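You operate a simulated robot arm through the tools that you are given. There is no shell and no other tool. Be economical: measure what you need, move in short steps, check, and stop when the job is done.

Carry out the task below with a simulated robot arm. There is one attempt and no reset: what you move stays moved.

TASK
Put the orange pot from the short wooden bench on top of the carton there.
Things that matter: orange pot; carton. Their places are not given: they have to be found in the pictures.

It is judged by the outcome, as a careful person would: the job done as asked, and still so three seconds after it is handed in. It fails if anything else is knocked over, pushed out of place, dropped, spilled or broken.

THE ROBOT
A 7-joint arm with a two-finger parallel gripper, fixed in place. Base frame: the origin is at the foot of the arm, x ahead of it, y to its left, z up; the work surface is at about z = 0. Lengths are in mm, angles in degrees, forces in N, time in s.
With the tool pointing down near the work surface it reaches from about 240 to 620 mm from the base axis. Its first joint turns from -66.0 to 66.0 degrees. Payload 2.6 kg.
Tool frame: the origin (TCP) lies between the finger pads and is the grasp point; the fingertips stand 30 mm ahead of it; z points along the fingers, y is the line along which they close. The gripper opens to 94 mm. The fingers are 28 mm wide and 10 mm thick; the gripper's body (50 by 96 mm) begins 55 mm behind the TCP.
Orientation is that of the tool frame in the base frame, as a unit quaternion [w, x, y, z]. With the fingers straight down and closing along the base's y, the tool's x points along the base's -x, its y along +y and its z along -z.

THE INTERFACE
- The arm moves only by the tool drive_tool. Its argument "targets" is a list of rows, each a list of 3 entries, a list of its own where there are three numbers: the finger opening in m, from 0 to 0.094, then the shift along the tool's x, y, z in units of 250 mm (1.0 is 250 mm), then the turn about the tool's z in units of 120 degrees (1.0 is 120 degrees). In form: [[claw, [x, y, z], spin], ...]. A call has 1 to 10 rows; each row is the pose to reach, as a shift and turn from the pose commanded when the call began, along the tool's axes at that moment. A call with a number of a shift or a turn outside -1 to 1 is refused whole. A row lasts 0.2 s, in which the tool goes at most 50 mm and 8.6 degrees; a call with a longer step from one row to the next is refused whole, and so is a gripper value outside its range. A pose out of reach is approached as far as the arm can. The call stops where the force on the tool passes 40 N (or 10 N more than at its start, if that is more) or the arm is blocked; 0.2 s more then pass. The fingers move at their own pace (about 72 mm/s each) and stop on an object; they squeeze with about 34 N. The grip force told is the motor's: it shows also when the fingers shut on nothing. Time passes only in rows, and 0.2 s behind the last, so rows that repeat a pose let the fingers close. It gives the time, the measured TCP pose, the force on the tool (base axes), the opening and the grip force at its end, in the units of the frame above (readings bear some noise), and new pictures: "pictures" is both (left out), scene, wrist or none.
- Cameras (640 x 400 px; columns grow to the right, rows downward): "scene" is fixed at [46.7, 436, 581.7]; the picture's right is [-0.69, -0.72, 0.00], its down [-0.29, 0.28, -0.92] and it looks along [0.66, -0.63, -0.40] (base axes); focal length 322 px, centre (320, 200). "wrist" rides on the gripper at [-37, 0, -58] in the tool frame; the picture's right is [0.00, -1.00, 0.00], its down [0.97, 0.00, -0.24] and it looks along [0.24, 0.00, 0.97] (tool axes); focal length 218 px, centre (320, 200).
- pixel_to_xyz(camera, pixels): for up to 12 pixels [column, row] of the newest picture of that camera ("zoom" is the newest enlarged one), the place [x, y, z] in the base frame of the surface seen there, good to about 2 mm. No time passes.
- close_up(camera, box): a new picture of the part [left, top, right, bottom] of that camera's present view, enlarged. No time passes.
- close_job(): hands the job in; it is judged then, once.

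Work in short steps. Measure before you move; look again where a grasp or a placing could have gone wrong, and mend it. You have 60 turns and 100 pictures in all, the two below and enlarged ones among them. Open the gripper and draw the arm clear of the work before you hand the job in, unless the task says otherwise; then end with one line.

The tools are called after "Request:" by a JSON object that holds its "op" and its "data". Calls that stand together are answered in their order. drive_tool: Moves the arm, as the interface text tells. Its arguments: {"type":"object","properties":{"targets":{"type":"array"},"pictures":{"type":"string","enum":["both","scene","wrist","none"]}},"required":["targets"]} The other tools are called the same way: pixel_to_xyz (camera, pixels) gives the place of the surface under pixels of a picture; close_up (camera, box) takes an enlarged picture of a part of a camera's view; close_job () hands the job in.

At the start:

```text
clock: 0.0
tcp_pos: [360.5, 9.0, 409.9]
tool_rot: [0.0, 0.0, 1.0, 0.0]
contact_force: [-0.4, -0.1, 0.1]
opening: 94.3
grip_force: 0.0
```

scene: 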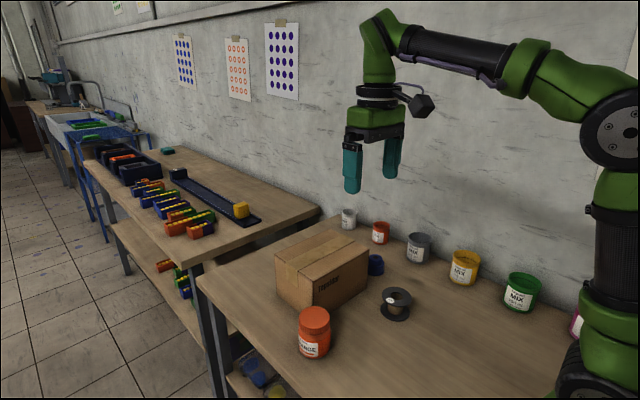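
wrist: 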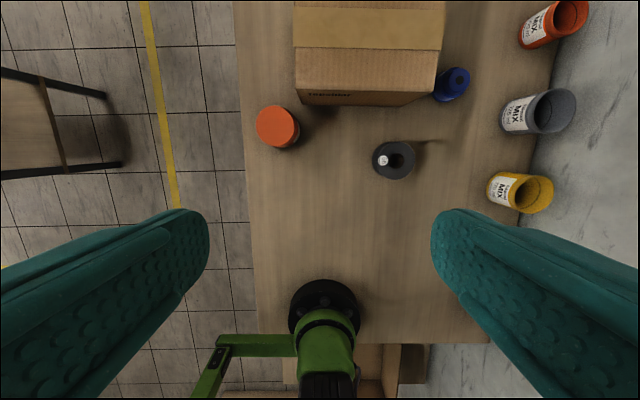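

I see a lidded orange pot at scene (314,330), a carton at (322,270), and another reddish pot at (380,232). I'll zoom in and measure them.

Request:
{"op": "close_up", "data": {"camera": "scene", "box": [250, 200, 490, 370]}}

Request:
{"op": "pixel_to_xyz", "data": {"camera": "scene", "pixels": [[314, 313], [302, 318], [328, 318], [314, 325], [314, 350], [276, 252], [320, 232], [369, 252], [312, 272], [313, 307], [320, 253], [380, 235]]}}

Request:
{"op": "pixel_to_xyz", "data": {"camera": "wrist", "pixels": [[275, 126], [257, 126], [296, 126], [277, 108], [277, 144], [299, 88], [433, 88], [443, 10], [296, 10], [370, 40], [260, 200], [452, 85]]}}

```text
2.35 times, centred on (370, 285) of scene
```

zoom: 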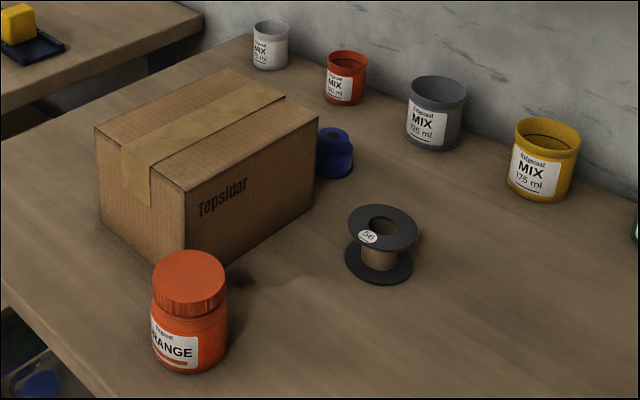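

```text
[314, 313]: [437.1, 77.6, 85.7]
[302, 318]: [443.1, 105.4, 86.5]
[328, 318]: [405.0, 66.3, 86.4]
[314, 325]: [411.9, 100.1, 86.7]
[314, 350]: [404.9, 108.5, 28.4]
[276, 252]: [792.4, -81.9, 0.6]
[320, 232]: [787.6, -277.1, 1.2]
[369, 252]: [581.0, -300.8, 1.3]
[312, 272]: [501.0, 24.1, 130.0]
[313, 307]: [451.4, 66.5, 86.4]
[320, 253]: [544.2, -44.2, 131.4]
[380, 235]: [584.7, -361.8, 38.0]
```

```text
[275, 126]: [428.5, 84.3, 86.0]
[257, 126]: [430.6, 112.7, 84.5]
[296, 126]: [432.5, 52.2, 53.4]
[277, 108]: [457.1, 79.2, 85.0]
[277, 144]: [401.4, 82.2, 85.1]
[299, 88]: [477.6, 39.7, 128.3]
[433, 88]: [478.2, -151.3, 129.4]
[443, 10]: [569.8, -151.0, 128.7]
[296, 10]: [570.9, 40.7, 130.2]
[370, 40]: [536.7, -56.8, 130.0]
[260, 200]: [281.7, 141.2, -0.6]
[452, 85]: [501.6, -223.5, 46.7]
```

The pot is at about (430, 84), 86 high and about 58 in diameter. The carton's front is at x≈478, with y from -151 to 40 and its top at z≈130. I'll move above the pot.

Request:
{"op": "drive_tool", "data": {"targets": [[0.094, [-0.046, 0.05, 0.14], 0], [0.094, [-0.093, 0.1, 0.28], 0], [0.094, [-0.139, 0.15, 0.42], 0], [0.094, [-0.185, 0.2, 0.56], 0], [0.094, [-0.232, 0.25, 0.7], 0], [0.094, [-0.278, 0.3, 0.84], 0], [0.094, [-0.278, 0.3, 0.84], 0]]}}

```text
clock: 1.6
tcp_pos: [431.5, 83.3, 200.0]
tool_rot: [0.001, 0.0, 1.0, 0.0]
contact_force: [0.2, 0.5, -0.5]
opening: 94.1
grip_force: 0.0
```

scene: 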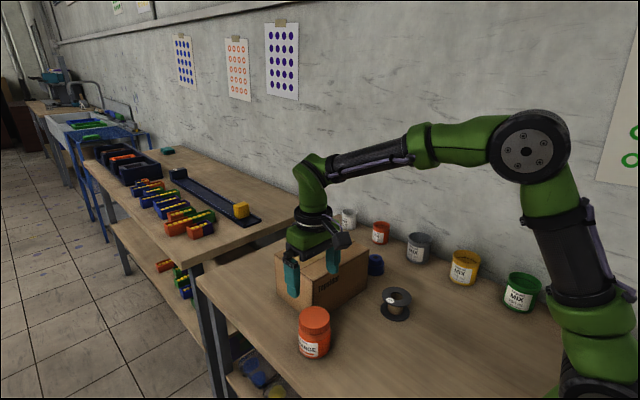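
wrist: 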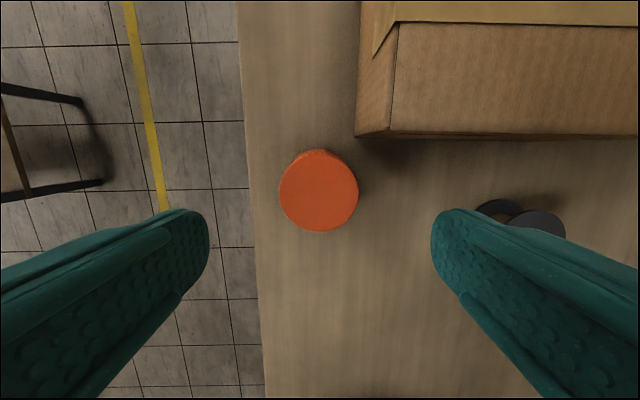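

The pot at wrist (319,192) is centred between the fingers. I'll check its x position and the carton's edges.

Request:
{"op": "pixel_to_xyz", "data": {"camera": "wrist", "pixels": [[319, 156], [319, 230], [281, 193], [356, 193], [395, 80], [358, 130], [420, 40], [392, 60], [500, 5]]}}

```text
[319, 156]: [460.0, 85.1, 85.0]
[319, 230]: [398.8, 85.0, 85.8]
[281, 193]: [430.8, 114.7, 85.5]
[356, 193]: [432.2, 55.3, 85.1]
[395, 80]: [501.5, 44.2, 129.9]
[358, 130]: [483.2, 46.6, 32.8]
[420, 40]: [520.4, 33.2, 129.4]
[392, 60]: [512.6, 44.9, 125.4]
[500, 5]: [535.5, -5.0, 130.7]
```

The pot's centre is (430, 85) and the carton is clear of the fingers. I'll descend to z≈52.

Request:
{"op": "drive_tool", "data": {"targets": [[0.094, [0.004, 0.006, 0.1], 0], [0.094, [0.004, 0.006, 0.2], 0], [0.094, [0.004, 0.006, 0.3], 0], [0.094, [0.004, 0.006, 0.4], 0], [0.094, [0.004, 0.006, 0.5], 0], [0.094, [0.004, 0.006, 0.592], 0], [0.094, [0.004, 0.006, 0.592], 0]]}}

```text
clock: 3.2
tcp_pos: [430.7, 87.8, 52.1]
tool_rot: [0.001, 0.0, 1.0, 0.0]
contact_force: [-0.5, 0.6, 0.7]
opening: 93.8
grip_force: 0.0
```

scene: 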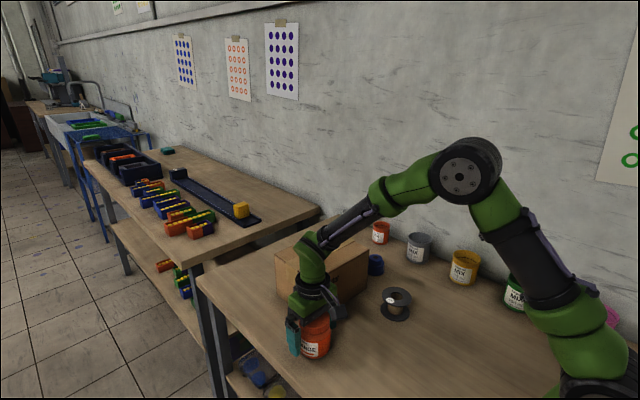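
wrist: 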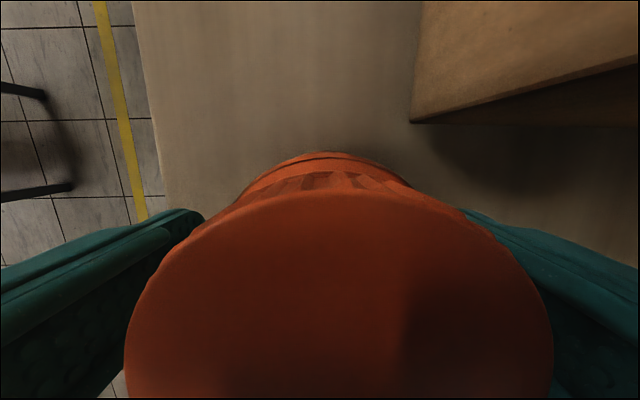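

The fingers straddle the pot with no contact force, so I'll close.

Request:
{"op": "drive_tool", "data": {"targets": [[0.08, [0, 0, 0], 0], [0.065, [0, 0, 0], 0], [0.05, [0, 0, 0], 0], [0.045, [0, 0, 0], 0], [0.045, [0, 0, 0], 0], [0.045, [0, 0, 0], 0]], "pictures": "none"}}

```text
clock: 4.6
tcp_pos: [430.0, 86.7, 52.4]
tool_rot: [0.0, 0.0, 1.0, 0.0]
contact_force: [-0.5, -0.1, 0.1]
opening: 69.9
grip_force: 34.9
```

The fingers stopped at 70 mm with a 35 N grip. I'll lift straight up.

Request:
{"op": "drive_tool", "data": {"targets": [[0.045, [0, 0, -0.05], 0], [0.045, [0, 0, -0.12], 0], [0.045, [0, 0, -0.24], 0], [0.045, [0, 0, -0.38], 0], [0.045, [0, 0, -0.52], 0], [0.045, [0, 0, -0.66], 0], [0.045, [0, 0, -0.72], 0], [0.045, [0, 0, -0.72], 0]]}}

```text
clock: 6.4
tcp_pos: [431.1, 88.6, 232.6]
tool_rot: [0.0, 0.0, 1.0, 0.0]
contact_force: [0.1, -0.4, -2.4]
opening: 70.0
grip_force: 34.2
```

scene: 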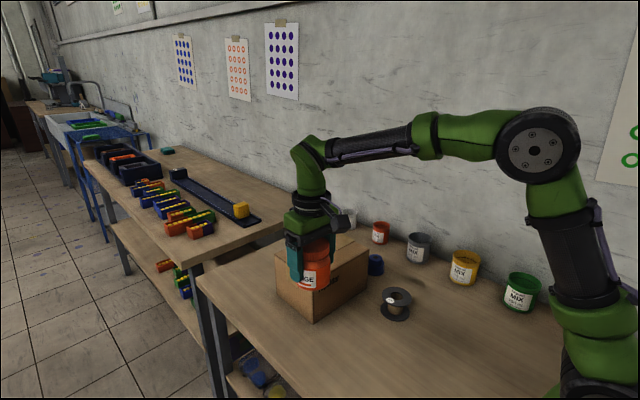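
wrist: 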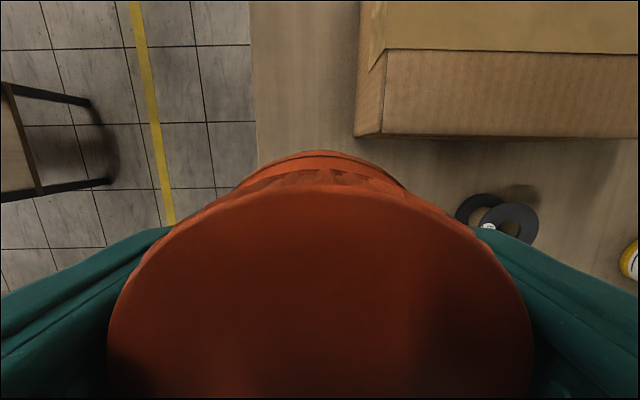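

The pot is held and lifted, with its bottom at about z 180, clear of the carton top at 130. I'll carry it over the carton's centre, about (540, -50).

Request:
{"op": "drive_tool", "data": {"targets": [[0.045, [-0.04, -0.05, 0], 0], [0.045, [-0.1, -0.125, 0], 0], [0.045, [-0.18, -0.225, 0], 0], [0.045, [-0.26, -0.325, 0], 0], [0.045, [-0.34, -0.425, 0], 0], [0.045, [-0.4, -0.5, 0], 0], [0.045, [-0.436, -0.55, 0], 0], [0.045, [-0.436, -0.55, 0], 0]]}}

```text
clock: 8.2
tcp_pos: [539.3, -52.4, 228.8]
tool_rot: [0.001, 0.0, 1.0, 0.0]
contact_force: [0.2, 0.8, -2.2]
opening: 69.9
grip_force: 33.9
```

scene: 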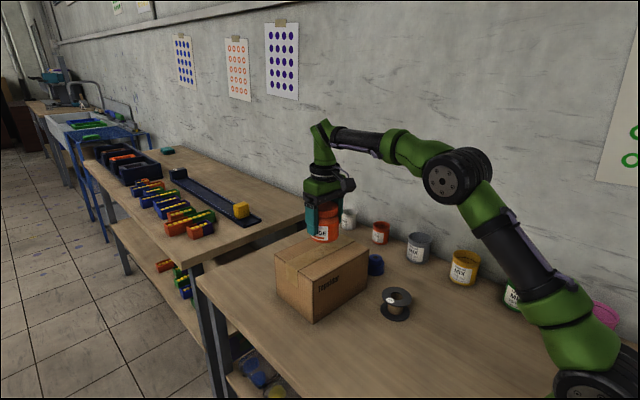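
wrist: 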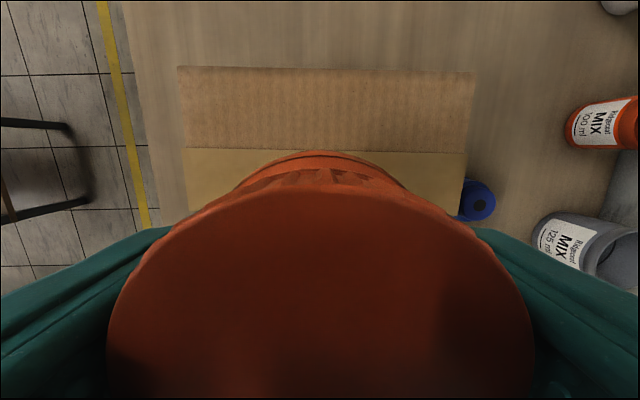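

Request:
{"op": "pixel_to_xyz", "data": {"camera": "wrist", "pixels": [[182, 70], [470, 76], [320, 76], [320, 147], [190, 200], [460, 180]]}}

Request:
{"op": "pixel_to_xyz", "data": {"camera": "scene", "pixels": [[278, 251], [312, 274], [366, 247], [313, 285], [325, 237]]}}

```text
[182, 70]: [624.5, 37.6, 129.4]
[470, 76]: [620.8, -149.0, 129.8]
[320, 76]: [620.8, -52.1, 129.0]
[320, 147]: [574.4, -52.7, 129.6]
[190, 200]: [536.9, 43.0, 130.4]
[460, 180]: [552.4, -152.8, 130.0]
```

```text
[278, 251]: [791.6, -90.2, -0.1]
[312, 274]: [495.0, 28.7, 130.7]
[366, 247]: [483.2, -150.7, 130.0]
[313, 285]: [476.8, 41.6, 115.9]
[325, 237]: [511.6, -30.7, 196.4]
```

The carton top is centred at (550, -55). I'll shift 10 mm in x and go down most of the way.

Request:
{"op": "drive_tool", "data": {"targets": [[0.045, [-0.02, 0, 0.04], 0], [0.045, [-0.04, 0, 0.08], 0], [0.045, [-0.04, 0, 0.11], 0], [0.045, [-0.04, 0, 0.14], 0], [0.045, [-0.04, 0, 0.16], 0], [0.045, [-0.04, 0, 0.16], 0], [0.045, [-0.04, 0, 0.16], 0]], "pictures": "scene"}}

Request:
{"op": "close_up", "data": {"camera": "scene", "box": [265, 180, 385, 255]}}

```text
clock: 9.8
tcp_pos: [551.1, -51.4, 191.7]
tool_rot: [0.001, 0.0, 1.0, 0.0]
contact_force: [-0.4, 0.0, -2.3]
opening: 69.7
grip_force: 34.2
```

scene: 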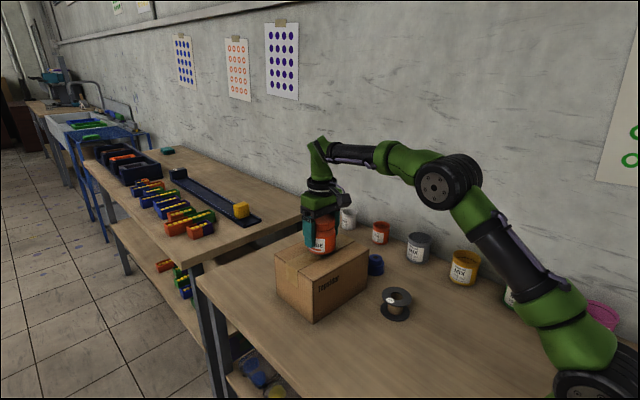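

```text
5.33 times, centred on (325, 218) of scene
```

zoom: 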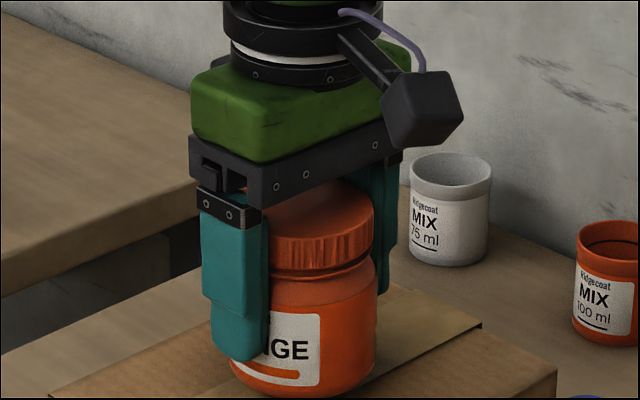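

The pot's bottom is a little under 10 mm above the carton. I'll go down in 2 mm steps and watch the force.

Request:
{"op": "drive_tool", "data": {"targets": [[0.045, [0, 0, 0.008], 0], [0.045, [0, 0, 0.016], 0], [0.045, [0, 0, 0.024], 0], [0.045, [0, 0, 0.028], 0], [0.045, [0, 0, 0.028], 0]], "pictures": "none"}}

```text
clock: 11.0
tcp_pos: [547.9, -52.5, 183.7]
tool_rot: [0.0, 0.0, 1.0, 0.0]
contact_force: [-0.3, 0.2, -2.2]
opening: 69.9
grip_force: 33.9
```

Request:
{"op": "drive_tool", "data": {"targets": [[0.045, [0, 0, 0.004], 0], [0.045, [0, 0, 0.008], 0], [0.045, [0, 0, 0.008], 0]], "pictures": "scene"}}

Request:
{"op": "close_up", "data": {"camera": "scene", "box": [265, 200, 385, 275]}}

```text
clock: 11.8
tcp_pos: [548.2, -51.2, 181.1]
tool_rot: [0.0, -0.001, 1.0, 0.0]
contact_force: [-0.3, -0.1, -2.8]
opening: 69.6
grip_force: 33.9
```

scene: 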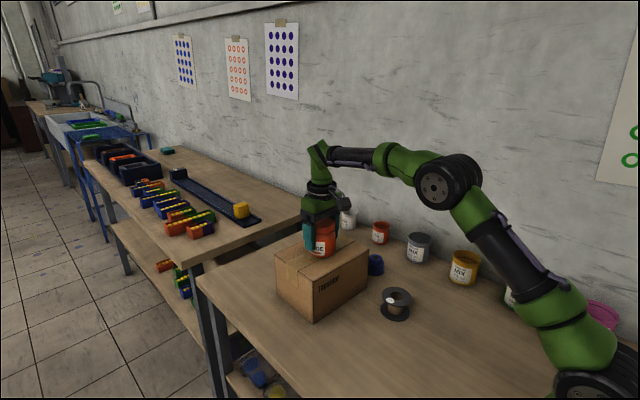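

```text
5.33 times, centred on (325, 238) of scene
```

zoom: 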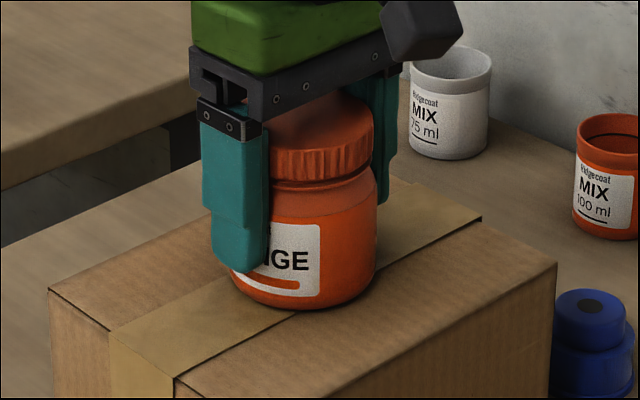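

It's still carrying the weight, so I'll go down 1 mm at a time.

Request:
{"op": "drive_tool", "data": {"targets": [[0.045, [0, 0, 0.004], 0], [0.045, [0, 0, 0.004], 0], [0.045, [0, 0, 0.008], 0], [0.045, [0, 0, 0.008], 0]], "pictures": "none"}}

```text
clock: 12.8
tcp_pos: [548.2, -51.4, 181.9]
tool_rot: [0.002, 0.0, 1.0, 0.0]
contact_force: [-0.3, 0.3, 15.6]
opening: 69.8
grip_force: 34.7
```

Contact at 15.6 N, so the pot is seated. I'll back off 1 mm, then open.

Request:
{"op": "drive_tool", "data": {"targets": [[0.045, [0, 0, -0.004], 0], [0.072, [0, 0, -0.004], 0], [0.078, [0, 0, -0.004], 0], [0.085, [0, 0, -0.004], 0], [0.094, [0, 0, -0.004], 0], [0.094, [0, 0, -0.004], 0]]}}

```text
clock: 14.2
tcp_pos: [549.3, -51.8, 181.8]
tool_rot: [0.0, -0.001, 1.0, 0.0]
contact_force: [0.6, 0.0, -0.3]
opening: 94.5
grip_force: 0.0
```

scene: 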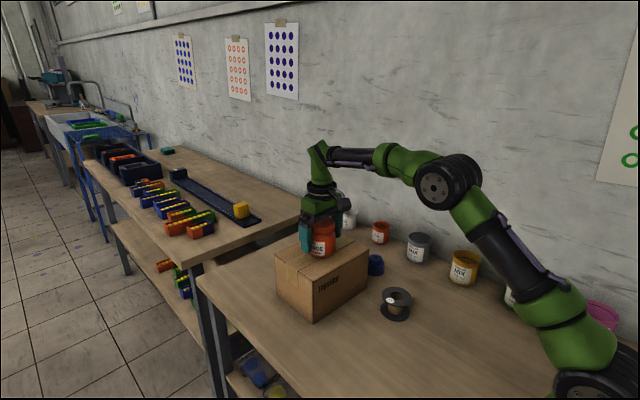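
wrist: 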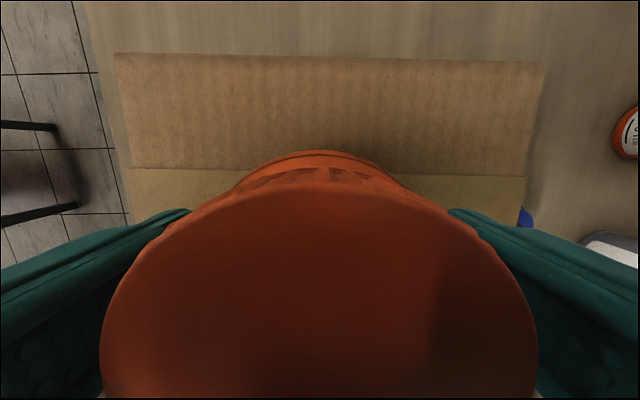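

The gripper has released the pot. I'll go straight up, then back towards the base.

Request:
{"op": "drive_tool", "data": {"targets": [[0.094, [0, 0, -0.06], 0], [0.094, [0, 0, -0.16], 0], [0.094, [0, 0, -0.28], 0], [0.094, [0, 0, -0.42], 0], [0.094, [0, 0, -0.56], 0], [0.094, [0.12, 0, -0.62], 0], [0.094, [0.28, 0, -0.65], 0], [0.094, [0.44, 0, -0.65], 0], [0.094, [0.6, 0, -0.65], 0], [0.094, [0.6, 0, -0.65], 0]]}}

Request:
{"op": "close_up", "data": {"camera": "scene", "box": [250, 200, 410, 330]}}

```text
clock: 16.4
tcp_pos: [397.2, -49.4, 346.0]
tool_rot: [0.0, 0.0, 1.0, 0.0]
contact_force: [0.1, -0.7, -0.5]
opening: 93.7
grip_force: 0.1
out of reach, approached as far as the arm can: row 5
```

scene: 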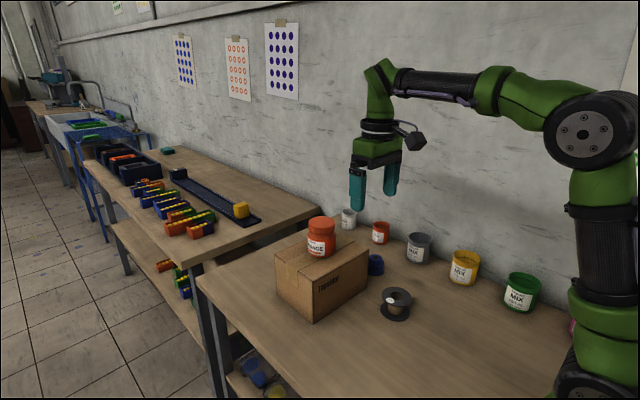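
wrist: 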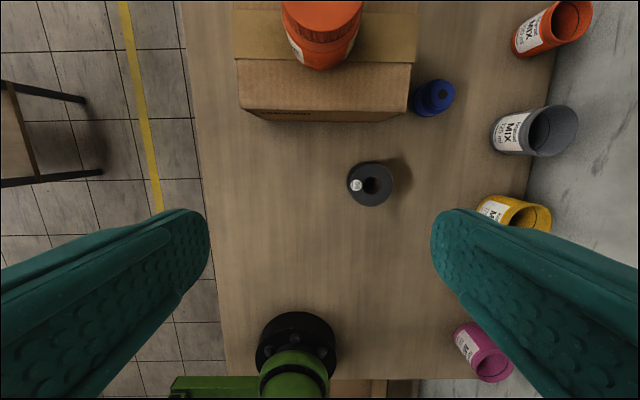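

```text
3.08 times, centred on (330, 265) of scene
```

zoom: 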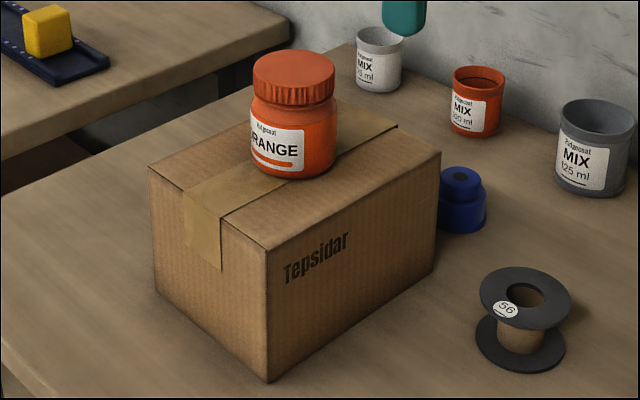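

The pot stands upright on the carton, nothing else has moved, and the arm is clear, so I'll hand the job in.

Request:
{"op": "close_job", "data": {}}

```text
The job is handed in.
```

The orange pot is standing upright in the middle of the carton's top, nothing else was disturbed, and the job is handed in.
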